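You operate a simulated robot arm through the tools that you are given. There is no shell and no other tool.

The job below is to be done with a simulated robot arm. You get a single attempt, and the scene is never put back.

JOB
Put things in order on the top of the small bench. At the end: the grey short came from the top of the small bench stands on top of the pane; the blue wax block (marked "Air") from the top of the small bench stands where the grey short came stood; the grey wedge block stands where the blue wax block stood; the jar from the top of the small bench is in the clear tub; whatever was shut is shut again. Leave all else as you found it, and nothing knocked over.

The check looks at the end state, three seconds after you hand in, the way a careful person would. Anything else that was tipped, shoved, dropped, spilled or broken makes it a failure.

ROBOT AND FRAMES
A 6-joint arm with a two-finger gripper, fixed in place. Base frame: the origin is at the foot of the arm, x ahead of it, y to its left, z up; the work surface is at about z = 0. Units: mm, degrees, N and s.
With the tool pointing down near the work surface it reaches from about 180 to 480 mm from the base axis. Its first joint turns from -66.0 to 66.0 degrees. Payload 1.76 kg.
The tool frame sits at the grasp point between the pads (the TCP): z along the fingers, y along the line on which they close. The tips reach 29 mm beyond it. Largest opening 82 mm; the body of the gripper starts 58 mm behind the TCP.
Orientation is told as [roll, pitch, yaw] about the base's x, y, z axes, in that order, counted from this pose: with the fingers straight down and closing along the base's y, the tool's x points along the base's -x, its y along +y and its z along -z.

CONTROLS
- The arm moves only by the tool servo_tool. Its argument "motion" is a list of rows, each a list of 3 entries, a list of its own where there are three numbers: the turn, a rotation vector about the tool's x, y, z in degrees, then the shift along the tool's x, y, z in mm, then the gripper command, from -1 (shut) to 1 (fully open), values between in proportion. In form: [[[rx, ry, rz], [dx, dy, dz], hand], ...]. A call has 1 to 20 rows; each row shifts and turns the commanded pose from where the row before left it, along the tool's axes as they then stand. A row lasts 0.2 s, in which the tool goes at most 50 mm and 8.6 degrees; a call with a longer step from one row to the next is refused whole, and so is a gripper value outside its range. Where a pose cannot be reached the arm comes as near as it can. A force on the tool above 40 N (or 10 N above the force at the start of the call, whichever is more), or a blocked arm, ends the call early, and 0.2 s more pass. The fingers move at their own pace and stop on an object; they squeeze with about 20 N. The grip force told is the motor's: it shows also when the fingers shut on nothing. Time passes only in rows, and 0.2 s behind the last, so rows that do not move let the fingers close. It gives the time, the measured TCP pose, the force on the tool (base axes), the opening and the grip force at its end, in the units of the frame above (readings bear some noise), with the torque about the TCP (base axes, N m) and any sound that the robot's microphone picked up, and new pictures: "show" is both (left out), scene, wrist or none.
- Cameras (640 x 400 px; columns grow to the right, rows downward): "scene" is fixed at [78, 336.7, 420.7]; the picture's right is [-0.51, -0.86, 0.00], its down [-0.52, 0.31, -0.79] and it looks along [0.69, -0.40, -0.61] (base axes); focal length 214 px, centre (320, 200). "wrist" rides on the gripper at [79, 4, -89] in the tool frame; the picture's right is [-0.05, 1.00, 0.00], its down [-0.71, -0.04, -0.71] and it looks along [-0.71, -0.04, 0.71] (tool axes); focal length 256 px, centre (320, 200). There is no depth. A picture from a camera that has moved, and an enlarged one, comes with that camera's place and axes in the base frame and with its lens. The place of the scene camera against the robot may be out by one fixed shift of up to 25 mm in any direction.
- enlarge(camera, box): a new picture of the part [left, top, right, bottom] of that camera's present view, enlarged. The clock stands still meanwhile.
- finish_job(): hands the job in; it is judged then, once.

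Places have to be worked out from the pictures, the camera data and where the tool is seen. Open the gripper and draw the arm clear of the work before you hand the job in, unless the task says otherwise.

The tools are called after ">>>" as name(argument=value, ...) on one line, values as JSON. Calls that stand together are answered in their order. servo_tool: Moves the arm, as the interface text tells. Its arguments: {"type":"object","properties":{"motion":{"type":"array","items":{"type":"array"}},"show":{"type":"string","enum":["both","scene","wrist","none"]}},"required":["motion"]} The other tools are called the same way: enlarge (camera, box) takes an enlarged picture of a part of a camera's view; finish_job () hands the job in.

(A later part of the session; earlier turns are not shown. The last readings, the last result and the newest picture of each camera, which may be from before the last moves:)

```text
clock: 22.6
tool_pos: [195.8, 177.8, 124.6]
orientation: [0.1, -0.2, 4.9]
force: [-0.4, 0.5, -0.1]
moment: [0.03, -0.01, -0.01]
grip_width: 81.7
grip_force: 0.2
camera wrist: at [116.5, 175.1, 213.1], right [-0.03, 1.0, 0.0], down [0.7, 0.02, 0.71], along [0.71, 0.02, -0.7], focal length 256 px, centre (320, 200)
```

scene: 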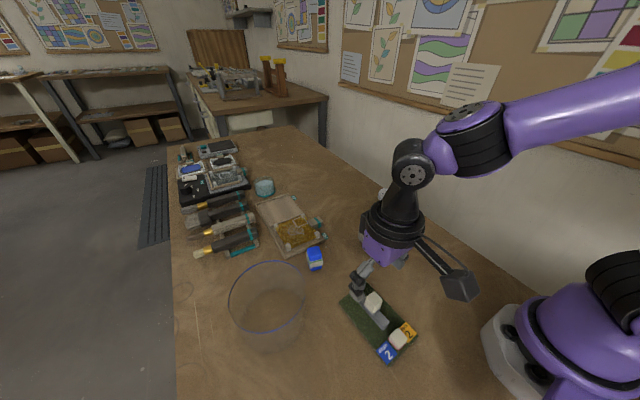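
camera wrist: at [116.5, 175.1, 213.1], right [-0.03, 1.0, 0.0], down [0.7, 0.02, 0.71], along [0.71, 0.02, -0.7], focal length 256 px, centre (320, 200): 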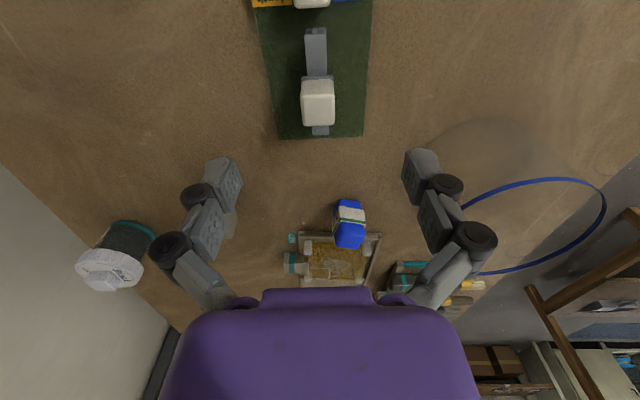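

The came stands upright on the green pane with its grip clear. Next, the blue block: I move up to it and look closely.

>>> servo_tool(motion=[[[0, 0, 0], [0, 0, -15], 1], [[0, 0, 0], [-32, 10, 0], 1], [[0, 0, 0], [-32, 10, 0], 1], [[0, 0, 5], [-33, 10, 0], 1], [[0, 0, 0], [0, 0, 0], 1], [[0, 0, 0], [0, 0, 0], 1]], show="wrist")

>>> enlarge(camera="scene", box=[335, 280, 425, 370])

```text
clock: 24.0
tool_pos: [290.3, 216.1, 140.4]
orientation: [0.0, -0.2, 0.0]
force: [-0.1, 0.1, -0.4]
moment: [0.02, 0.05, 0.04]
grip_width: 82.0
grip_force: 0.1
camera wrist: at [211.7, 219.2, 228.7], right [0.05, 1.0, 0.0], down [0.7, -0.04, 0.71], along [0.71, -0.04, -0.7], focal length 256 px, centre (320, 200)
```

wrist: 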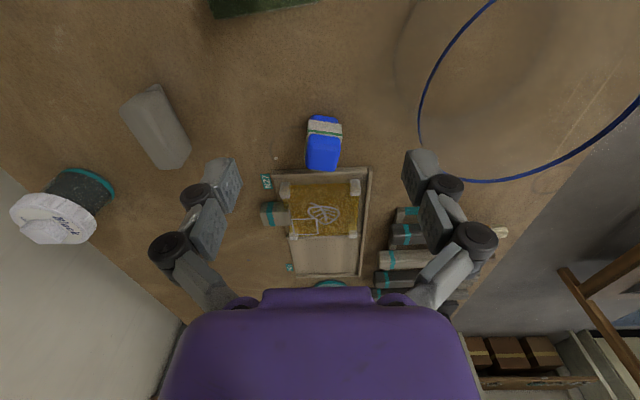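

```text
4.44 times, centred on (380, 325) of scene
camera zoom: at [78.0, 336.7, 420.7], right [-0.51, -0.86, 0.0], down [-0.52, 0.31, -0.79], along [0.69, -0.4, -0.61], focal length 953 px, centre (53, -356)
```

zoom: 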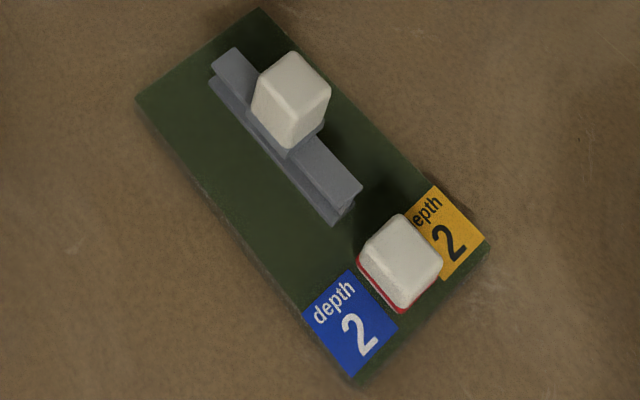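

>>> enlarge(camera="wrist", box=[280, 100, 370, 185])

>>> enlarge(camera="scene", box=[285, 235, 345, 280])

```text
4.71 times, centred on (325, 142) of wrist
camera zoom: at [211.7, 219.2, 228.7], right [0.05, 1.0, 0.0], down [0.7, -0.04, 0.71], along [0.71, -0.04, -0.7], focal length 1205 px, centre (296, 471)
```

zoom: 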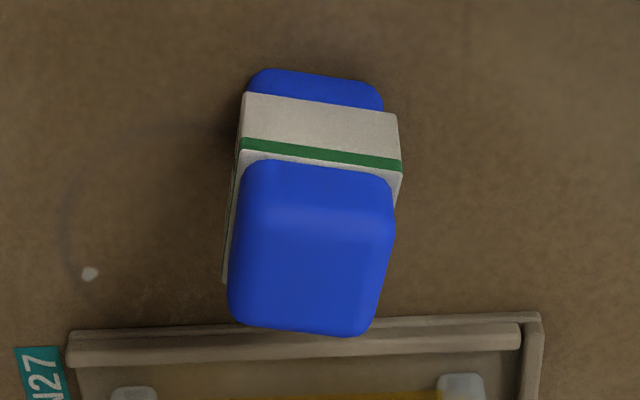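

```text
8.89 times, centred on (315, 258) of scene
camera zoom: at [78.0, 336.7, 420.7], right [-0.51, -0.86, 0.0], down [-0.52, 0.31, -0.79], along [0.69, -0.4, -0.61], focal length 1906 px, centre (364, -311)
```

zoom: 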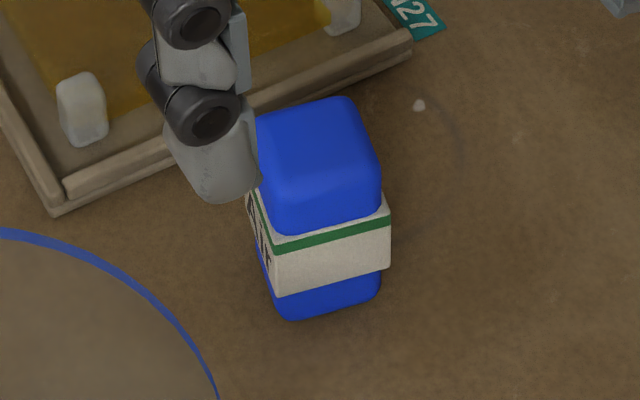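

Blue block: 27×27×47 mm, standing at about (345, 214), yaw ≈ -11°. I align above it and check before descending.

>>> servo_tool(motion=[[[0, 0, 0], [-27.3, -1, 0], 1], [[0, 0, 0], [-27.3, -1, 0], 1], [[0, 0, 5.5], [0, 0, 15], 1], [[0, 0, 5.5], [0, 0, 15], 1], [[0, 0, 0], [0, 0, 0], 1], [[0, 0, 0], [0, 0, 0], 1]], show="wrist")

>>> enlarge(camera="wrist", box=[260, 20, 380, 170])

```text
clock: 25.4
tool_pos: [344.7, 212.4, 109.9]
orientation: [0.0, -0.3, -11.0]
force: [0.7, 0.3, -0.4]
moment: [-0.04, 0.03, 0.0]
grip_width: 82.0
grip_force: 0.0
camera wrist: at [267.6, 231.1, 198.4], right [0.24, 0.97, 0.0], down [0.68, -0.17, 0.71], along [0.69, -0.17, -0.7], focal length 256 px, centre (320, 200)
```

wrist: 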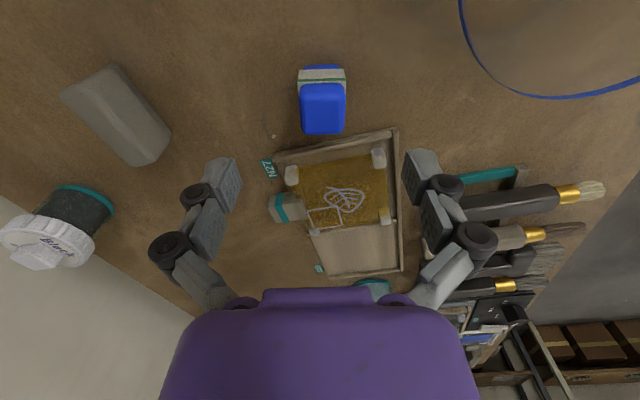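

```text
2.67 times, centred on (320, 95) of wrist
camera zoom: at [267.6, 231.1, 198.4], right [0.24, 0.97, 0.0], down [0.68, -0.17, 0.71], along [0.69, -0.17, -0.7], focal length 683 px, centre (320, 480)
```

zoom: 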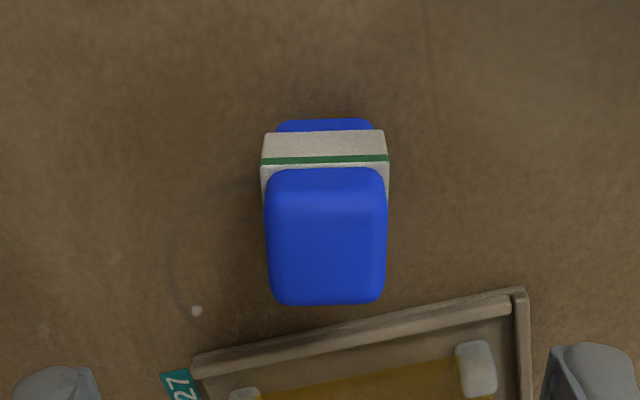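

The block is centred at (344, 214) with yaw ≈ -12.5°. I make the fine correction, descend to z≈36 and close.

>>> servo_tool(motion=[[[0, 0, 1.5], [1, 1.4, 24], 1], [[0, 0, 0], [0, 0, 25], 1], [[0, 0, 0], [0, 0, 18], 1], [[0, 0, 0], [0, 0, 7], 1], [[0, 0, 0], [0, 0, 0], 1], [[0, 0, 0], [0, 0, 0], -0.3], [[0, 0, 0], [0, 0, 0], -1], [[0, 0, 0], [0, 0, 0], -1]], show="wrist")

```text
clock: 27.2
tool_pos: [344.3, 214.7, 36.6]
orientation: [0.1, -0.3, -12.5]
force: [-0.2, -1.0, 9.5]
moment: [-0.05, -0.03, 0.03]
grip_width: 27.5
grip_force: 20.1
camera wrist: at [267.0, 235.7, 125.5], right [0.27, 0.96, 0.0], down [0.68, -0.19, 0.71], along [0.68, -0.19, -0.7], focal length 256 px, centre (320, 200)
```

wrist: 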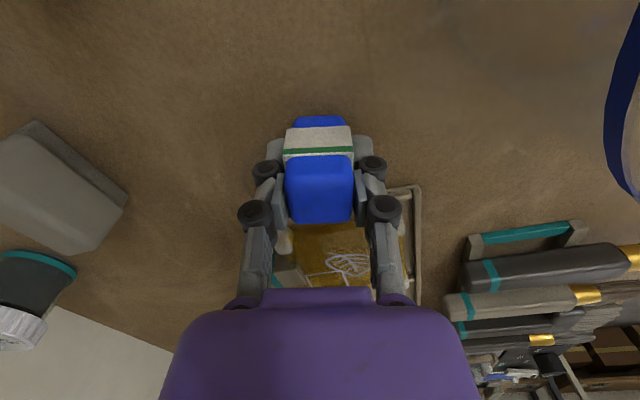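

The blue block is held (27.5 mm). I lift it and carry it to where the came stood (442, 54).

>>> servo_tool(motion=[[[0, 0, 0], [0, 0, -8], -1], [[0, 0, 0], [0, 0, -30], -1], [[0, 0, 0], [0, 0, -40], -1], [[0, 0, 0], [-26, -27.1, 0], -1], [[0, 0, 0], [-26, -27.1, 0], -1], [[0, 0, 0], [-26, -27.1, 0], -1], [[0, 0, 0], [-26, -27.1, 0], -1], [[0, 0, -3.5], [-26, -27.1, 0], -1], [[0, 0, 0], [0, 0, 0], -1], [[0, 0, 0], [0, 0, 0], -1]], show="both")

```text
clock: 29.4
tool_pos: [440.9, 53.1, 114.3]
orientation: [-0.1, -0.2, -9.0]
force: [0.1, 0.0, -0.5]
moment: [0.0, 0.02, 0.02]
grip_width: 26.9
grip_force: 20.4
camera wrist: at [363.2, 69.3, 203.5], right [0.21, 0.98, 0.0], down [0.69, -0.15, 0.71], along [0.69, -0.15, -0.7], focal length 256 px, centre (320, 200)
```

scene: 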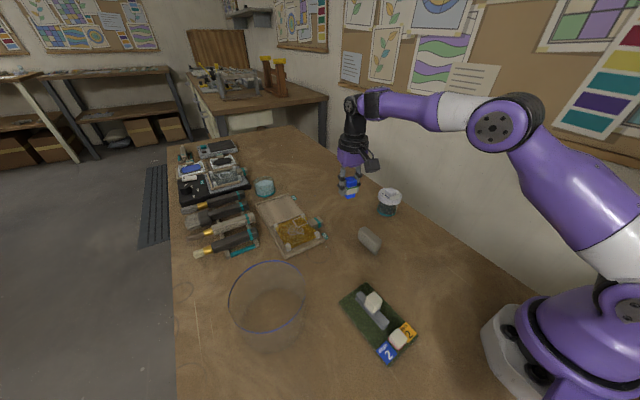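
wrist: 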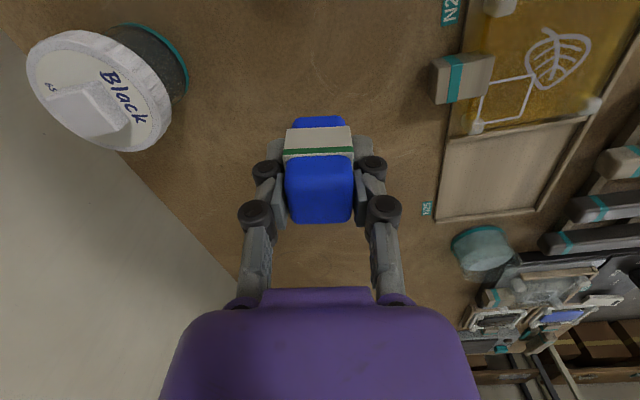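

Block held over the came's old place. I lower it close to the table, then feel for contact.

>>> servo_tool(motion=[[[0, 0, 0], [-1.5, 0.5, 30], -1], [[0, 0, 0], [0, 0, 30], -1], [[0, 0, 0], [0, 0, 13], -1], [[0, 0, 0], [0, 0, 2], -1], [[0, 0, 0], [0, 0, 0], -1]], show="none")

```text
clock: 30.6
tool_pos: [442.3, 54.8, 39.1]
orientation: [0.0, -0.2, -8.8]
force: [0.4, 0.5, -0.1]
moment: [0.02, -0.03, -0.01]
grip_width: 26.9
grip_force: 19.9
```

>>> servo_tool(motion=[[[0, 0, 0], [0, 0, 1.3], -1], [[0, 0, 0], [0, 0, 1.2], -1], [[0, 0, 0], [0, 0, 0], -1]], show="none")

```text
clock: 31.4
tool_pos: [442.2, 55.1, 36.4]
orientation: [0.0, -0.2, -9.0]
force: [-0.8, 0.4, 1.3]
moment: [0.02, 0.04, -0.02]
grip_width: 27.1
grip_force: 19.8
```

Only a hint of contact; one more small step down.

>>> servo_tool(motion=[[[0, 0, 0], [0, 0, 0.7], -1], [[0, 0, 0], [0, 0, 0], -1]], show="none")

```text
clock: 32.0
tool_pos: [442.7, 55.8, 35.8]
orientation: [0.0, -0.2, -9.0]
force: [-1.7, -1.4, 7.0]
moment: [-0.07, 0.05, -0.03]
grip_width: 27.4
grip_force: 20.4
```

Contact (7 N). I open the fingers and withdraw upward.

>>> servo_tool(motion=[[[0, 0, 0], [0, 0, -0.4], -1], [[0, 0, 0], [0, 0, 0], -0.1], [[0, 0, 0], [0, 0, 0], 0.3], [[0, 0, 0], [0, 0, 0], 0.4], [[0, 0, 0], [0, 0, -10], 0.4], [[0, 0, 0], [0, 0, -30], 0.4], [[0, 0, 0], [0, 0, -40], 0.6], [[0, 0, 0], [0, 0, 0], 1]], show="both")

```text
clock: 33.8
tool_pos: [441.9, 54.1, 115.8]
orientation: [0.0, -0.2, -9.1]
force: [0.8, 0.4, -0.5]
moment: [-0.05, -0.05, -0.02]
grip_width: 82.1
grip_force: 0.2
camera wrist: at [363.3, 70.9, 204.6], right [0.21, 0.98, 0.0], down [0.69, -0.15, 0.71], along [0.69, -0.15, -0.7], focal length 256 px, centre (320, 200)
```

scene: 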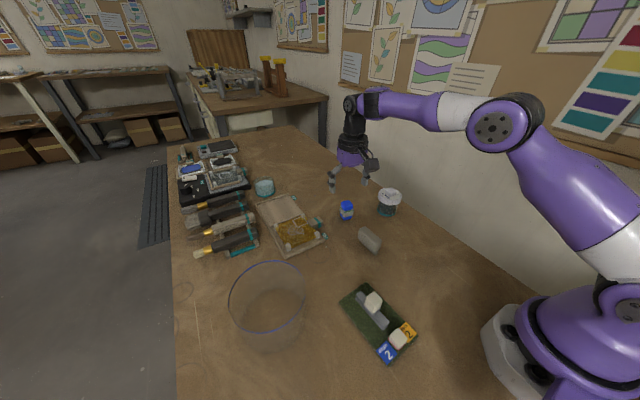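
wrist: 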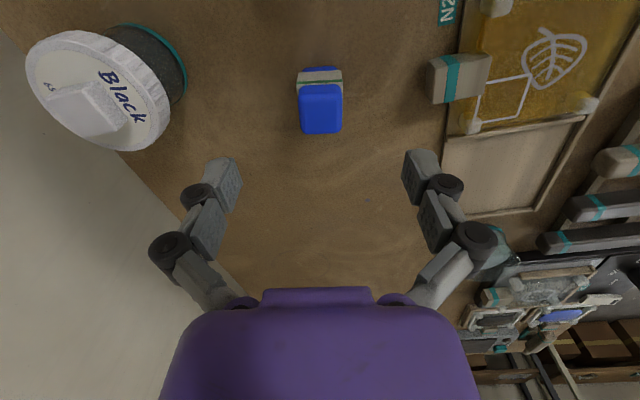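

The blue block stands where the came stood. Now I move back to look at the grey wedge block closely.

>>> servo_tool(motion=[[[0, 0, 0], [0, 0, -25], 1], [[0, 0, 0], [42.1, -1.1, 0], 1], [[0, 0, 0], [42.1, -1.1, 0], 1], [[0, 0, 0], [42.1, -1.1, 0], 1], [[0, 0, -4.5], [42.1, -1.1, 0], 1], [[0, 0, -4.5], [0, 0, 0], 1], [[0, 0, 0], [0, 0, 0], 1], [[0, 0, 0], [0, 0, 0], 1]], show="wrist")

>>> enlarge(camera="wrist", box=[270, 60, 390, 170])

>>> enlarge(camera="scene", box=[340, 215, 400, 265])

```text
clock: 35.6
tool_pos: [275.8, 76.1, 138.6]
orientation: [-0.1, -0.2, 0.0]
force: [-0.4, 0.5, -0.5]
moment: [0.03, -0.06, -0.02]
grip_width: 81.9
grip_force: 0.1
camera wrist: at [196.2, 79.9, 229.1], right [0.05, 1.0, 0.0], down [0.7, -0.04, 0.71], along [0.71, -0.04, -0.7], focal length 256 px, centre (320, 200)
```

wrist: 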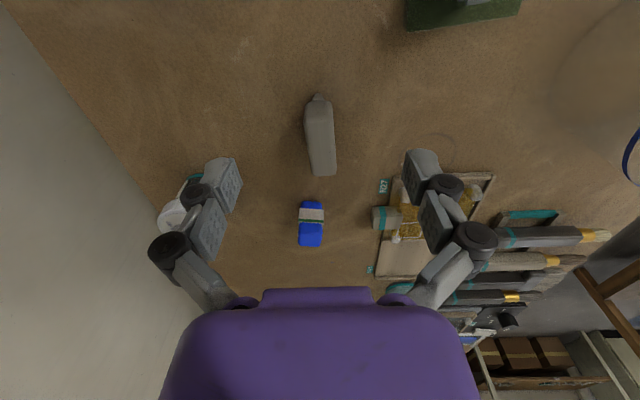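

```text
3.64 times, centred on (330, 115) of wrist
camera zoom: at [196.2, 79.9, 229.1], right [0.05, 1.0, 0.0], down [0.7, -0.04, 0.71], along [0.71, -0.04, -0.7], focal length 931 px, centre (284, 509)
```

zoom: 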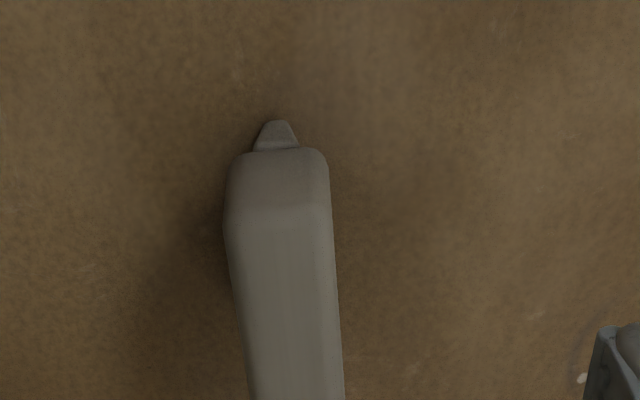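

```text
8.00 times, centred on (370, 240) of scene
camera zoom: at [78.0, 336.7, 420.7], right [-0.51, -0.86, 0.0], down [-0.52, 0.31, -0.79], along [0.69, -0.4, -0.61], focal length 1716 px, centre (-80, -120)
```

zoom: 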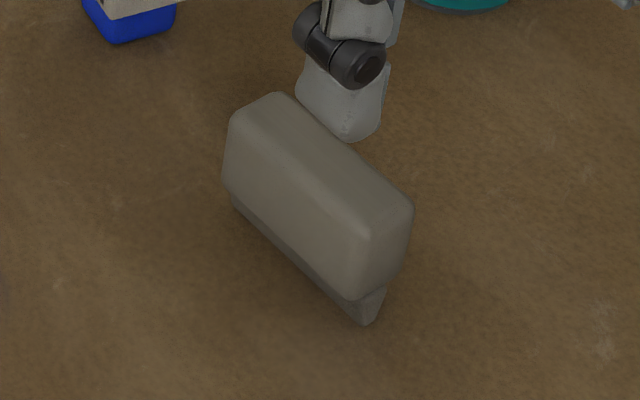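

Wedge block: body about 57×23 mm, up to z≈46, on a narrow foot; centre ≈ (320.5, 73.3), yaw ≈ +2°. I go above it and verify alignment.

>>> servo_tool(motion=[[[0, 0, 0], [-22.4, -1.4, 0], 1], [[0, 0, -2.2], [-22.4, -1.4, 0], 1], [[0, 0, 0], [0, 0, 20], 1], [[0, 0, 0], [0, 0, 10], 1], [[0, 0, 0], [0, 0, 0], 1], [[0, 0, 0], [0, 0, 0], 1]], show="wrist")

>>> enlarge(camera="wrist", box=[260, 10, 380, 160])

```text
clock: 37.0
tool_pos: [320.8, 74.8, 110.6]
orientation: [0.0, -0.2, 2.2]
force: [-0.1, 0.8, 0.5]
moment: [-0.01, 0.01, -0.02]
grip_width: 81.9
grip_force: 0.0
camera wrist: at [240.7, 75.1, 199.6], right [0.01, 1.0, 0.0], down [0.7, -0.01, 0.71], along [0.71, -0.01, -0.7], focal length 256 px, centre (320, 200)
```

wrist: 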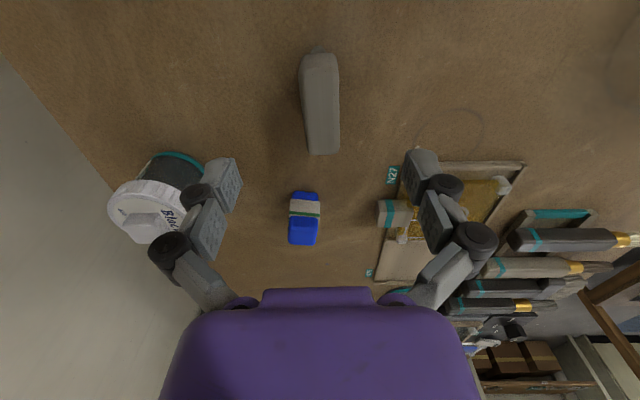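

```text
2.67 times, centred on (320, 85) of wrist
camera zoom: at [240.7, 75.1, 199.6], right [0.01, 1.0, 0.0], down [0.7, -0.01, 0.71], along [0.71, -0.01, -0.7], focal length 683 px, centre (320, 507)
```

zoom: 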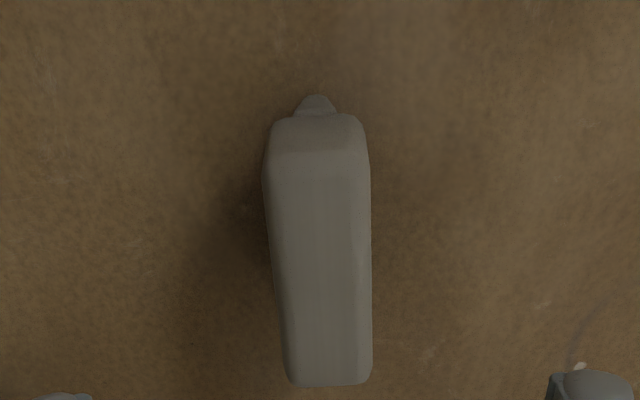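

Centre ≈ (321, 75), yaw ≈ 2.5°, well aligned with the tool. I descend to z≈37 and close gently on it.

>>> servo_tool(motion=[[[0, 0, 0], [-0.5, 0, 25], 1], [[0, 0, 0], [0, 0, 25], 1], [[0, 0, 0], [0, 0, 17], 1], [[0, 0, 0], [0, 0, 6.5], 0.5], [[0, 0, 0], [0, 0, 0], 0], [[0, 0, 0], [0, 0, 0], -0.3], [[0, 0, 0], [0, 0, 0], -1], [[0, 0, 0], [0, 0, 0], -1]], show="wrist")

```text
clock: 38.8
tool_pos: [321.6, 74.1, 37.9]
orientation: [0.0, -0.2, 2.2]
force: [0.4, 0.0, 0.7]
moment: [0.0, -0.02, -0.05]
grip_width: 22.6
grip_force: 19.8
camera wrist: at [242.0, 74.7, 126.4], right [0.01, 1.0, 0.0], down [0.7, -0.01, 0.71], along [0.71, -0.01, -0.7], focal length 256 px, centre (320, 200)
```

wrist: 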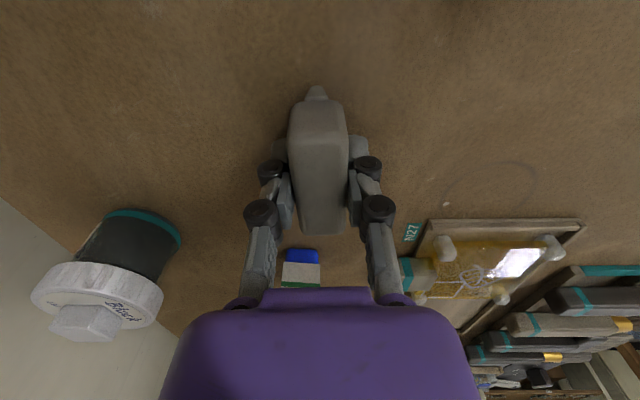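

Held at 22.6 mm. I lift and carry it to the blue block's former place (344, 214).

>>> servo_tool(motion=[[[0, 0, 0], [0, 0, -8], -1], [[0, 0, 0], [0, 0, -30], -1], [[0, 0, 0], [0, 0, -35], -1], [[0, 0, 0], [-9.3, 46.4, 0], -1], [[0, 0, 0], [-9.3, 46.4, 0], -1], [[0, 0, 0], [-9.3, 46.4, 0], -1], [[0, 0, 0], [0, 0, 0], -1], [[0, 0, 0], [0, 0, 0], -1]], show="both")

```text
clock: 40.6
tool_pos: [341.1, 217.6, 108.5]
orientation: [0.0, -0.2, 2.2]
force: [-1.0, -0.3, 0.1]
moment: [-0.02, -0.01, -0.03]
grip_width: 22.7
grip_force: 19.7
camera wrist: at [262.1, 218.0, 198.2], right [0.01, 1.0, 0.0], down [0.7, -0.01, 0.71], along [0.71, -0.01, -0.7], focal length 256 px, centre (320, 200)
```

scene: 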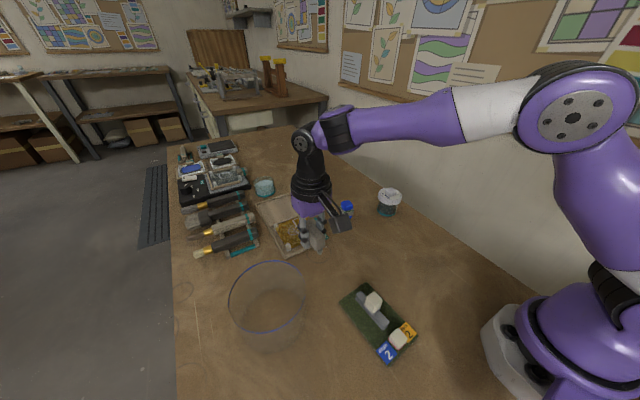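
wrist: 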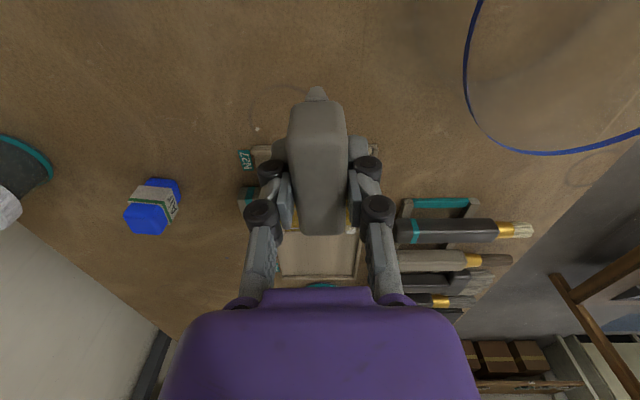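

>>> servo_tool(motion=[[[0, 0, 0], [0, 0, 15], -1], [[0, 0, 0], [0, 0, 0], -1]], show="none")

```text
clock: 41.2
tool_pos: [341.5, 214.6, 94.0]
orientation: [0.0, -0.2, 2.1]
force: [-0.4, 0.4, 0.3]
moment: [0.01, 0.0, -0.02]
grip_width: 22.6
grip_force: 19.9
```

Now at (341.5, 214.6); I shift 2 mm in x and lower close to the table.

>>> servo_tool(motion=[[[0, 0, 0], [-2, 0, 25], -1], [[0, 0, 0], [0, 0, 20], -1], [[0, 0, 0], [0, 0, 8], -1], [[0, 0, 0], [0, 0, 0], -1]], show="wrist")

```text
clock: 42.2
tool_pos: [345.0, 214.6, 42.0]
orientation: [0.1, -0.1, 2.2]
force: [0.2, 0.6, 0.2]
moment: [-0.02, 0.01, 0.01]
grip_width: 22.7
grip_force: 19.6
camera wrist: at [264.8, 216.3, 131.4], right [0.01, 1.0, 0.0], down [0.7, -0.01, 0.71], along [0.71, -0.01, -0.7], focal length 256 px, centre (320, 200)
```

wrist: 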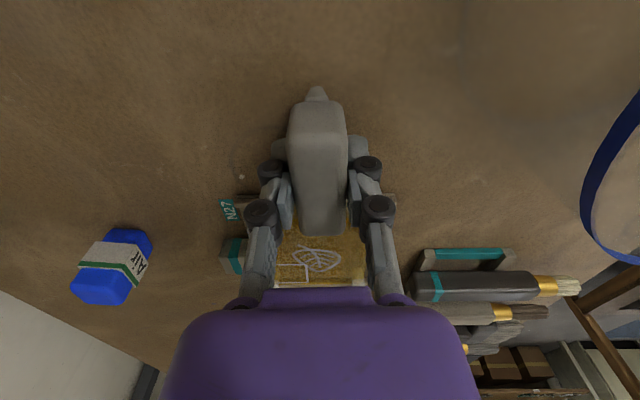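

>>> servo_tool(motion=[[[0, 0, 0], [0, 0, 1.5], -1], [[0, 0, 0], [0, 0, 1.2], -1], [[0, 0, 0], [0, 0, 0], -1]], show="none")

```text
clock: 43.0
tool_pos: [345.2, 213.8, 39.8]
orientation: [0.0, -0.2, 2.2]
force: [0.0, -0.2, -0.2]
moment: [0.0, 0.06, 0.0]
grip_width: 22.6
grip_force: 20.1
```

No contact yet; I keep stepping down carefully.

>>> servo_tool(motion=[[[0, 0, 0], [0, 0, 1], -1], [[0, 0, 0], [0, 0, 1], -1], [[0, 0, 0], [0, 0, 0], -1]], show="none")

```text
clock: 43.8
tool_pos: [345.8, 215.2, 38.1]
orientation: [0.1, -0.3, 2.2]
force: [-2.9, -0.5, 10.4]
moment: [-0.02, 0.14, 0.02]
grip_width: 22.4
grip_force: 20.3
```

Contact (10 N). I ease off slightly and open gradually so the block isn't disturbed, then rise.

>>> servo_tool(motion=[[[0, 0, 0], [0, 0, -0.5], -1], [[0, 0, 0], [0, 0, 0], -0.4], [[0, 0, 0], [0, 0, 0], -0.2], [[0, 0, 0], [0, 0, 0], 0.1], [[0, 0, 0], [0, 0, 0], 0.3], [[0, 0, 0], [0, 0, -10], 0.3], [[0, 0, 0], [0, 0, -30], 0.3], [[0, 0, 0], [0, 0, -40], 0.3], [[0, 0, 0], [0, 0, 0], 0.6]], show="both")

```text
clock: 45.8
tool_pos: [348.0, 215.2, 116.4]
orientation: [-0.1, -0.3, 2.2]
force: [0.1, -0.1, 0.5]
moment: [0.0, 0.02, -0.01]
grip_width: 66.0
grip_force: 0.1
camera wrist: at [267.6, 216.1, 205.5], right [0.02, 1.0, 0.0], down [0.7, -0.01, 0.71], along [0.71, -0.01, -0.7], focal length 256 px, centre (320, 200)
```

scene: 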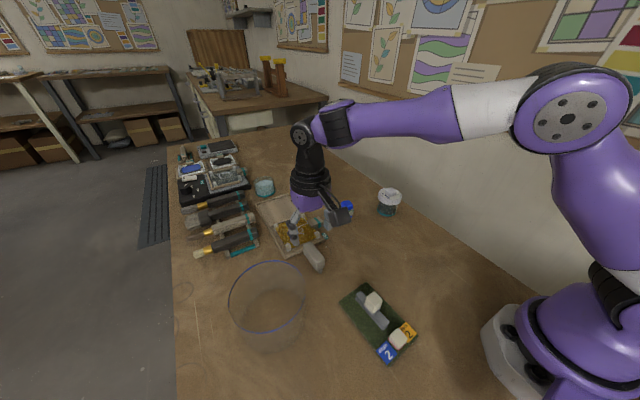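
wrist: 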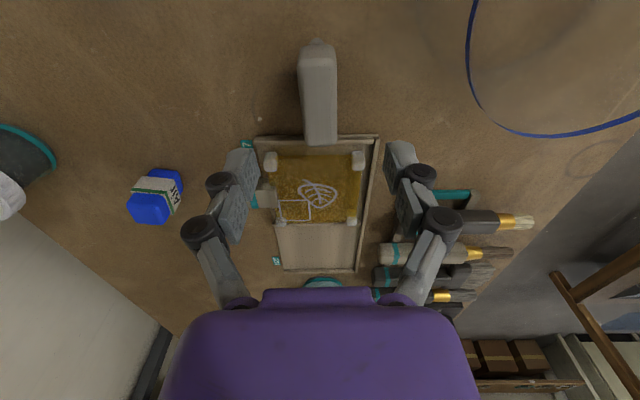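

>>> enlarge(camera="wrist", box=[250, 30, 390, 170])

>>> enlarge(camera="scene", box=[270, 220, 350, 280])

>>> enlarge(camera="scene", box=[360, 170, 420, 225])

>>> enlarge(camera="scene", box=[210, 250, 330, 360])

```text
2.86 times, centred on (320, 100) of wrist
camera zoom: at [267.6, 216.1, 205.5], right [0.02, 1.0, 0.0], down [0.7, -0.01, 0.71], along [0.71, -0.01, -0.7], focal length 731 px, centre (320, 486)
```

zoom: 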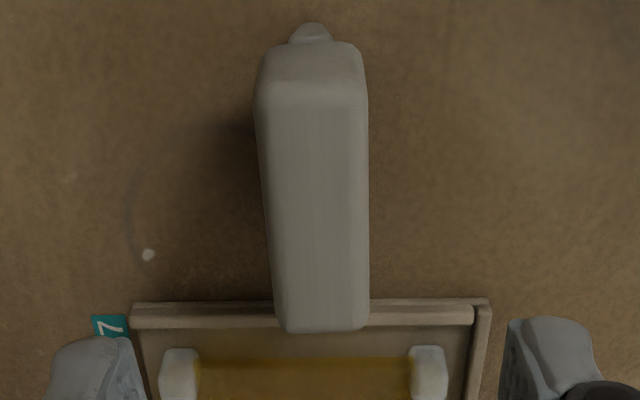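

```text
6.67 times, centred on (310, 250) of scene
camera zoom: at [78.0, 336.7, 420.7], right [-0.51, -0.86, 0.0], down [-0.52, 0.31, -0.79], along [0.69, -0.4, -0.61], focal length 1430 px, centre (387, -133)
```

zoom: 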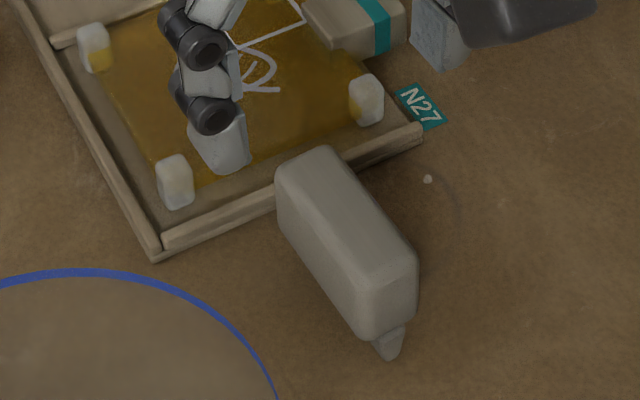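

```text
7.27 times, centred on (390, 198) of scene
camera zoom: at [78.0, 336.7, 420.7], right [-0.51, -0.86, 0.0], down [-0.52, 0.31, -0.79], along [0.69, -0.4, -0.61], focal length 1560 px, centre (-189, 218)
```

zoom: 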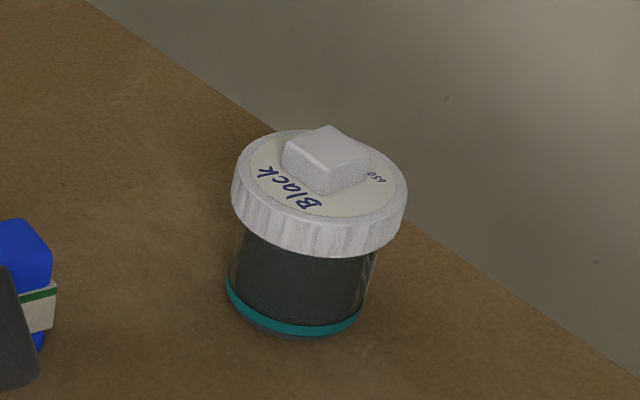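

```text
3.64 times, centred on (270, 305) of scene
camera zoom: at [78.0, 336.7, 420.7], right [-0.51, -0.86, 0.0], down [-0.52, 0.31, -0.79], along [0.69, -0.4, -0.61], focal length 780 px, centre (502, -182)
```

zoom: 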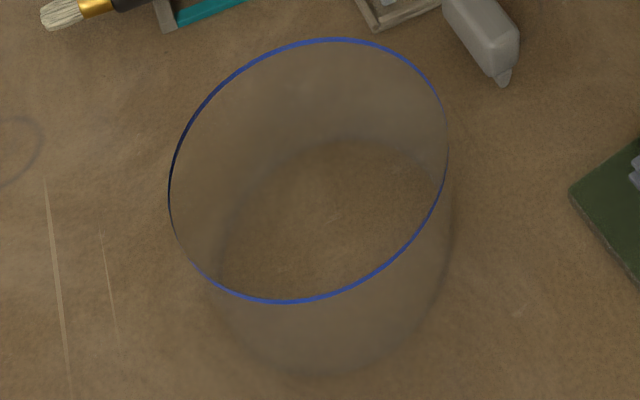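

The wedge stands centred at ≈(345, 214). Before handling the jar I want precise tub geometry, so I move the wrist camera above it.

>>> servo_tool(motion=[[[0, 0, 0], [0, 0, -42], 1], [[0, 0, 0], [0, 0, -42], 1], [[0, 0, 0], [24.5, 39.3, 0], 1], [[0, 0, 0], [24.5, 39.3, 0], 1], [[0, 0, 2.2], [24.5, 39.3, 0], 1], [[0, 0, 0], [0, 0, 0], 1], [[0, 0, 0], [0, 0, 0], 1]], show="wrist")

>>> enlarge(camera="wrist", box=[220, 0, 420, 180])

```text
clock: 47.4
tool_pos: [268.1, 328.4, 203.5]
orientation: [0.1, -0.2, 0.0]
force: [-0.1, 0.0, 1.3]
moment: [0.0, 0.01, -0.03]
grip_width: 82.1
grip_force: 0.1
camera wrist: at [188.2, 332.6, 292.2], right [0.05, 1.0, 0.0], down [0.7, -0.04, 0.71], along [0.71, -0.04, -0.7], focal length 256 px, centre (320, 200)
```

wrist: 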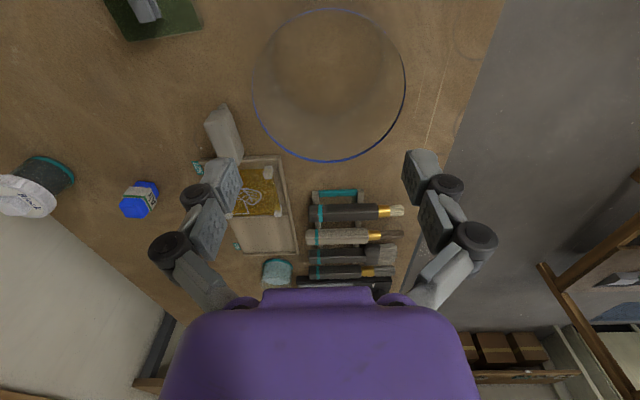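

```text
2.22 times, centred on (320, 90) of wrist
camera zoom: at [188.2, 332.6, 292.2], right [0.05, 1.0, 0.0], down [0.7, -0.04, 0.71], along [0.71, -0.04, -0.7], focal length 569 px, centre (320, 444)
```

zoom: 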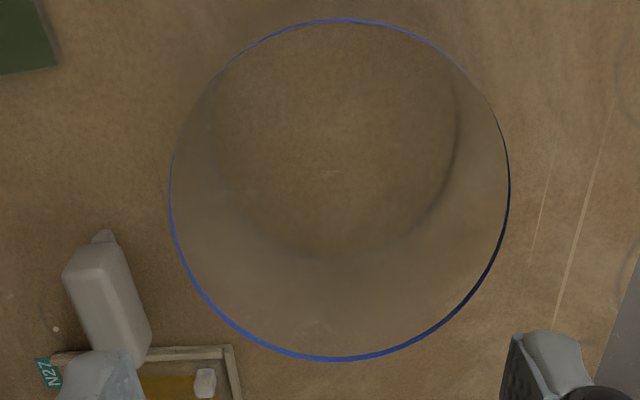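

Tub: rim centre ≈ (281, 335), inner radius ≈ 58–60, rim height ≈ 85. Now I go look at the jar from near.

>>> servo_tool(motion=[[[0, 0, 0], [-7, -43, 0], 1], [[0, 0, 0], [-7, -43, 0], 1], [[0, 0, 0], [-7, -43, 0], 1], [[0, 0, 0], [-7, -43, 0], 1], [[0, 0, 0], [-7, -43, 0], 1], [[0, 0, 0], [-7, -43, 0], 1], [[0, 0, 0], [-7, -43, 0], 1], [[0, 0, 0], [-7, -43, 0], 1], [[0, 0, 0], [-7, -44, 10], 1], [[0, 0, 0], [0, 0, 20], 1], [[0, 0, 0], [0, 0, 0], 1], [[0, 0, 0], [0, 0, 0], 1]], show="wrist")

>>> enlarge(camera="wrist", box=[240, 60, 400, 200])

```text
clock: 50.0
tool_pos: [358.6, -49.5, 210.6]
orientation: [0.0, -0.1, 0.1]
force: [0.5, -0.2, -0.2]
moment: [-0.05, 0.01, -0.03]
grip_width: 81.8
grip_force: 0.1
out of reach, approached as far as the arm can: row 3, 4, 5, 7, 10
camera wrist: at [280.0, -46.0, 299.9], right [0.05, 1.0, 0.0], down [0.71, -0.04, 0.71], along [0.71, -0.04, -0.71], focal length 256 px, centre (320, 200)
```

wrist: 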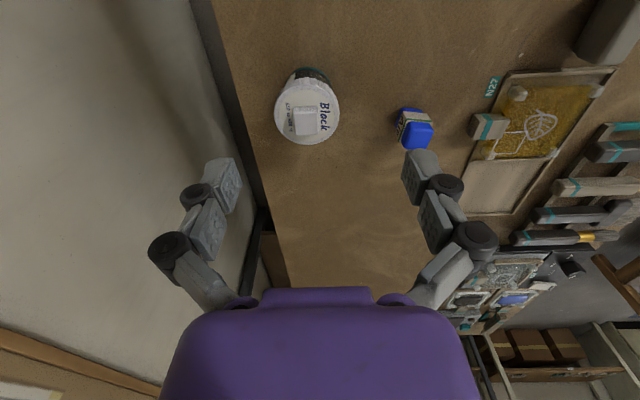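

```text
2.86 times, centred on (320, 130) of wrist
camera zoom: at [280.0, -46.0, 299.9], right [0.05, 1.0, 0.0], down [0.71, -0.04, 0.71], along [0.71, -0.04, -0.71], focal length 731 px, centre (320, 400)
```

zoom: 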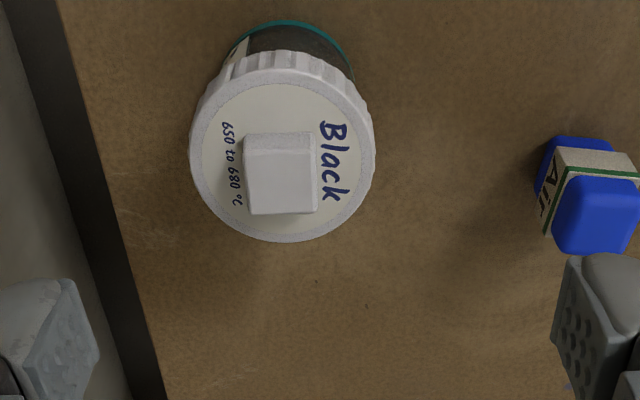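

Some rows were reported out of reach, so I re-read the pose, and zoom in on the jar for better measurements.

>>> servo_tool(motion=[[[0, 0, 0], [0, 0, 0], 1]], show="none")

>>> enlarge(camera="wrist", box=[265, 55, 355, 155])

```text
clock: 50.4
tool_pos: [359.0, -49.6, 210.9]
orientation: [0.1, 0.0, 0.1]
force: [1.3, -0.5, -0.1]
moment: [-0.01, 0.01, 0.0]
grip_width: 82.0
grip_force: 0.1
```

```text
4.00 times, centred on (310, 105) of wrist
camera zoom: at [279.9, -45.9, 299.9], right [0.05, 1.0, 0.0], down [0.71, -0.04, 0.71], along [0.71, -0.04, -0.71], focal length 1024 px, centre (360, 580)
```

zoom: 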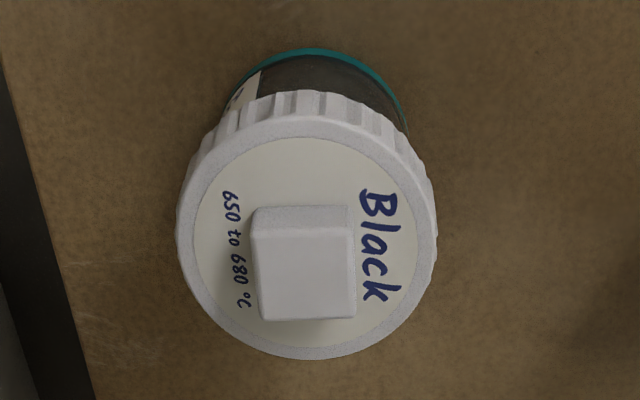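

Jar: lid ≈66 mm across at z≈40–55, body ≈52 mm, centre ≈ (403, -66); the wall is at y≈-150, leaving room for the finger. I move above it in smaller steps.

>>> servo_tool(motion=[[[0, 0, 0], [-15, -6, 10], 1], [[0, 0, 0], [-15, -6, 20], 1], [[0, 0, 0], [-14, -5, 25], 1], [[0, 0, 0], [0, 0, 25], 1], [[0, 0, 0], [0, 0, 0], 1], [[0, 0, 0], [0, 0, 0], 1]], show="both")

>>> enlarge(camera="wrist", box=[240, 0, 400, 180])

```text
clock: 51.8
tool_pos: [412.6, -68.4, 135.1]
orientation: [0.0, -0.1, 0.0]
force: [0.3, 0.1, -0.1]
moment: [0.01, -0.03, 0.02]
grip_width: 81.9
grip_force: 0.0
out of reach, approached as far as the arm can: row 4
camera wrist: at [332.7, -64.7, 224.5], right [0.05, 1.0, 0.0], down [0.71, -0.04, 0.71], along [0.71, -0.04, -0.71], focal length 256 px, centre (320, 200)
```

scene: 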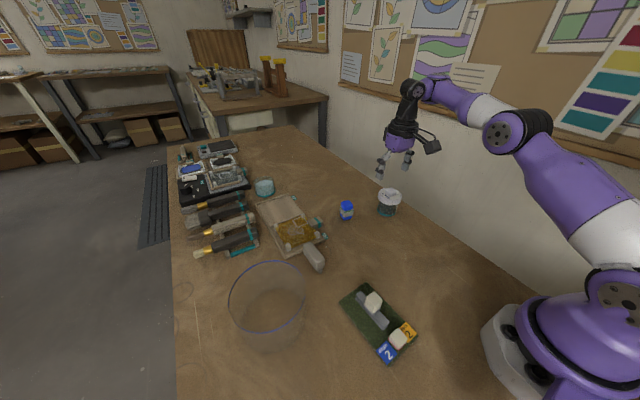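
wrist: 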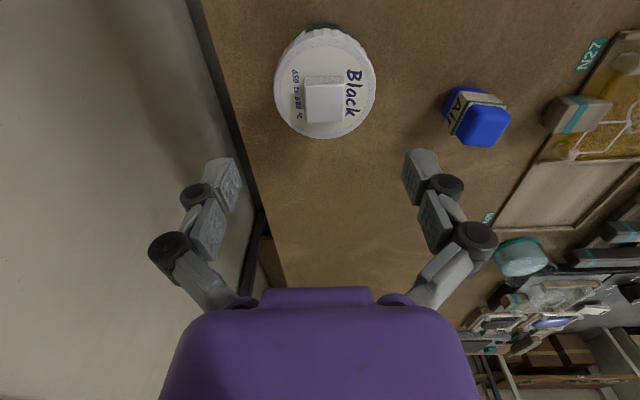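

```text
2.22 times, centred on (320, 90) of wrist
camera zoom: at [332.7, -64.7, 224.5], right [0.05, 1.0, 0.0], down [0.71, -0.04, 0.71], along [0.71, -0.04, -0.71], focal length 569 px, centre (320, 444)
```

zoom: 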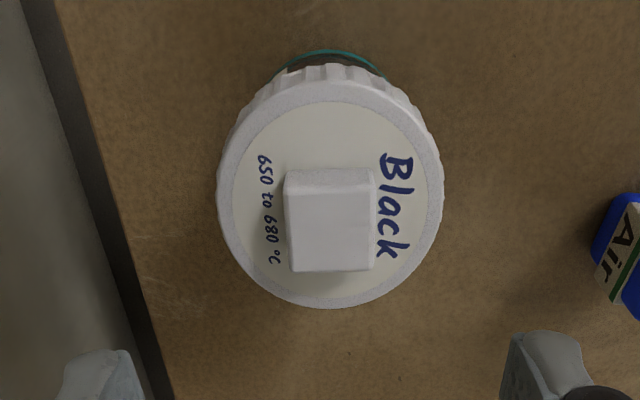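

Jar centre confirmed at ≈ (402, -66), lid 66 mm. The tool is at (412.6, -68.4); I correct in small steps and watch whether the arm tracks.

>>> servo_tool(motion=[[[0, 0, 0], [5, 1.2, 5], 1], [[0, 0, 0], [5, 1.2, 5], 1], [[0, 0, 0], [0, 0, 5], 1], [[0, 0, 0], [0, 0, 0], 1]], show="none")

```text
clock: 52.8
tool_pos: [417.1, -68.4, 125.9]
orientation: [0.0, -0.1, 0.0]
force: [0.5, 0.2, 0.6]
moment: [-0.04, -0.01, -0.03]
grip_width: 81.9
grip_force: 0.0
out of reach, approached as far as the arm can: row 1, 2
```

The arm slid outward instead of inward: it seems to be stuck at a joint limit in an odd configuration since the high move over the tub. I'll inspect the arm's posture in the scene view.

>>> enlarge(camera="scene", box=[340, 40, 640, 340])

```text
1.33 times, centred on (490, 190) of scene
camera zoom: at [78.0, 336.7, 420.7], right [-0.51, -0.86, 0.0], down [-0.52, 0.31, -0.79], along [0.69, -0.4, -0.61], focal length 286 px, centre (93, 213)
```

zoom: 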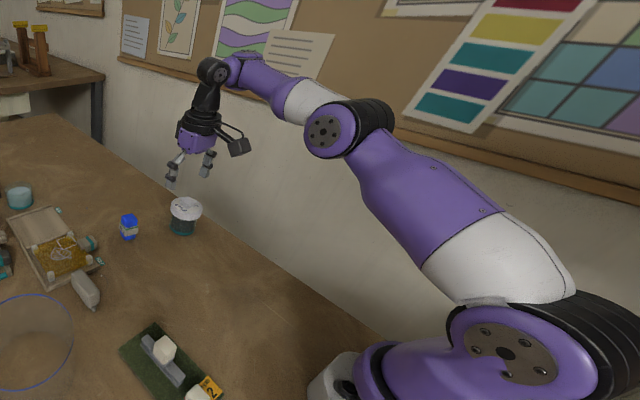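

The arm appears to have passed through full extension near the tub view and its elbow folded the other way, giving an inner reach limit (~455 mm from the shoulder). I'll re-extend upward to near-straight and then retract, to get back to the normal configuration.

>>> servo_tool(motion=[[[0, 0, 0], [0, 10, -25], 1], [[0, 0, 0], [0, 10, -25], 1], [[0, 0, 0], [0, 10, -20], 1], [[0, 0, 0], [0, 10, -10], 1], [[0, 0, 0], [0, 0, -10], 1], [[0, 0, 0], [0, 0, 0], 1]], show="scene")

```text
clock: 54.2
tool_pos: [414.0, -25.6, 215.2]
orientation: [0.1, -0.2, 0.0]
force: [0.1, -0.3, 1.3]
moment: [0.0, -0.02, 0.07]
grip_width: 81.9
grip_force: 0.1
```

scene: 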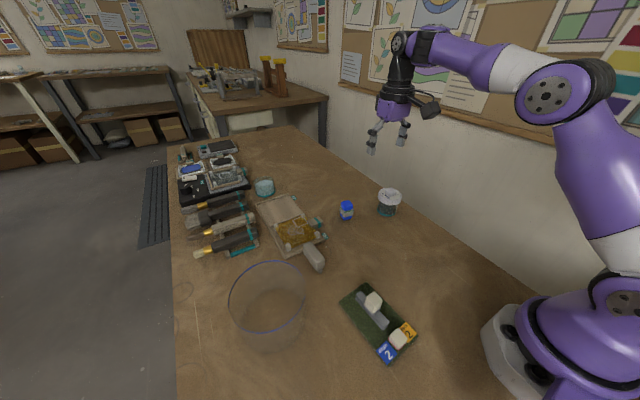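

Not flagged now, and the elbow looks normally bent. I test moving inward again from here to see whether the limit persists.

>>> servo_tool(motion=[[[0, 0, 0], [15, 5, 0], 1], [[0, 0, 0], [15, 5, 0], 1], [[0, 0, 0], [15, 5, 0], 1], [[0, 0, 0], [15, 5, 0], 1], [[0, 0, 0], [0, 0, 0], 1]], show="both")

```text
clock: 55.4
tool_pos: [353.8, -7.9, 216.6]
orientation: [0.0, -0.2, 0.0]
force: [-0.5, -0.4, 0.2]
moment: [0.02, -0.02, -0.02]
grip_width: 82.4
grip_force: 0.1
camera wrist: at [273.0, -3.2, 304.1], right [0.05, 1.0, 0.0], down [0.7, -0.04, 0.71], along [0.71, -0.04, -0.7], focal length 256 px, centre (320, 200)
```

scene: 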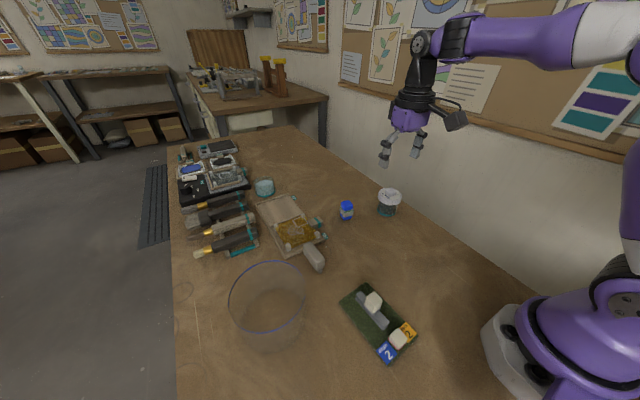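
wrist: 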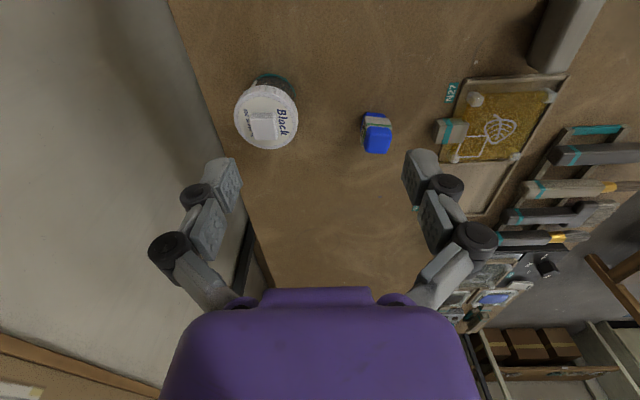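

The arm retracts normally again (elbow high). I now approach the jar from inside, keeping away from full extension.

>>> servo_tool(motion=[[[0, 0, 0], [0, -15, 25], 1], [[0, 0, 0], [-12, -15, 25], 1], [[0, 0, 0], [-12, -14, 25], 1], [[0, 0, 0], [-12, -14, 15], 1], [[0, 0, 0], [-12, 0, 0], 1], [[0, 0, 0], [0, 0, 0], 1]], show="both")

>>> enlarge(camera="wrist", box=[240, 0, 400, 160])

```text
clock: 56.8
tool_pos: [401.2, -66.0, 125.1]
orientation: [-0.1, -0.2, 0.0]
force: [0.2, -0.2, -0.3]
moment: [0.01, 0.01, 0.0]
grip_width: 82.1
grip_force: 0.2
camera wrist: at [322.1, -62.0, 214.3], right [0.05, 1.0, 0.0], down [0.7, -0.04, 0.71], along [0.71, -0.04, -0.7], focal length 256 px, centre (320, 200)
```

scene: 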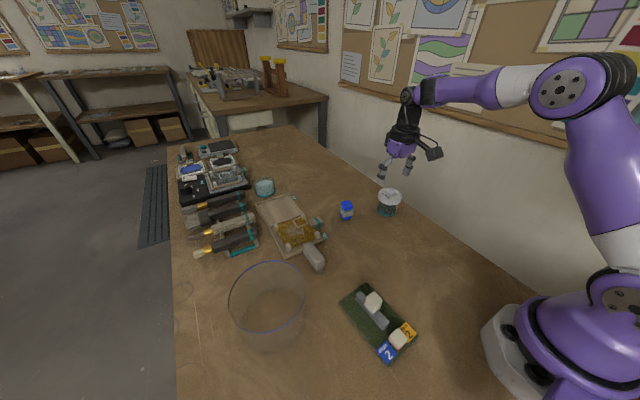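
wrist: 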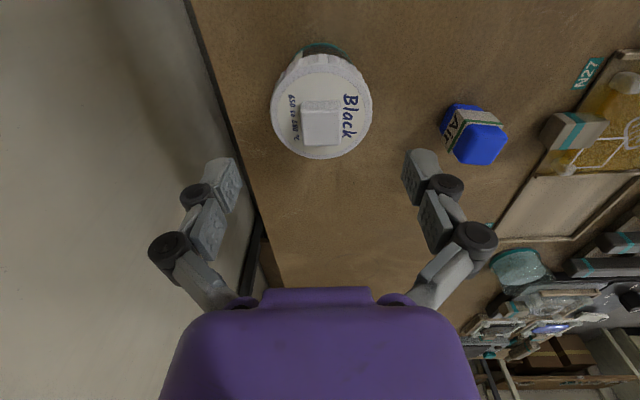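

```text
2.50 times, centred on (320, 80) of wrist
camera zoom: at [322.1, -62.0, 214.3], right [0.05, 1.0, 0.0], down [0.7, -0.04, 0.71], along [0.71, -0.04, -0.7], focal length 640 px, centre (320, 500)
```

zoom: 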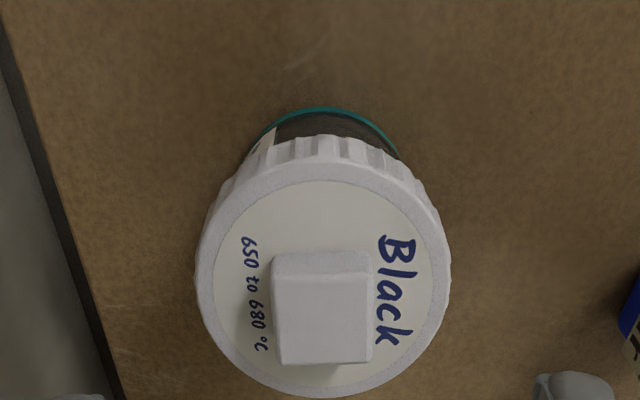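

Jar centre (402, -66) matches the tool (401, -66). I descend around the lid to z≈46 and close on the lid's rim.

>>> servo_tool(motion=[[[0, 0, 0], [-1, 0, 25], 1], [[0, 0, 0], [0, 0, 25], 1], [[0, 0, 0], [0, 0, 20], 1], [[0, 0, 0], [0, 0, 9], 1], [[0, 0, 0], [0, 0, 0], 1], [[0, 0, 0], [0, 0, 0], 0.7], [[0, 0, 0], [0, 0, 0], 0.4], [[0, 0, 0], [0, 0, 0], -1], [[0, 0, 0], [0, 0, 0], -1]], show="both")

```text
clock: 58.8
tool_pos: [402.2, -64.0, 47.9]
orientation: [0.0, -0.2, 0.0]
force: [-0.1, 2.3, 4.3]
moment: [0.01, -0.02, -0.06]
grip_width: 60.1
grip_force: 20.4
camera wrist: at [323.7, -61.8, 135.7], right [0.05, 1.0, 0.0], down [0.7, -0.04, 0.71], along [0.71, -0.04, -0.7], focal length 256 px, centre (320, 200)
```

scene: 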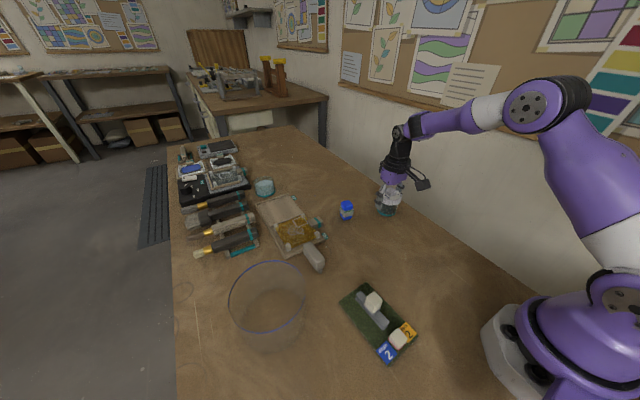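
wrist: 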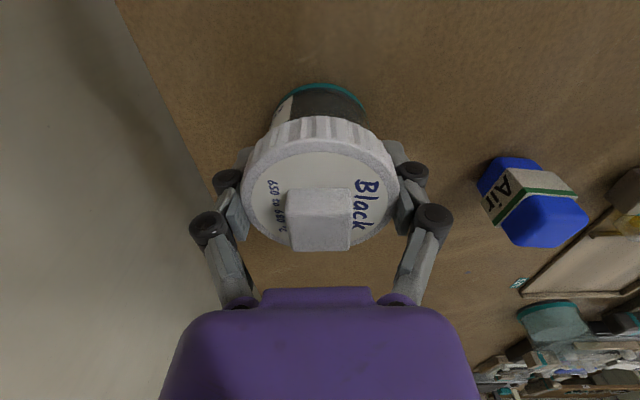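

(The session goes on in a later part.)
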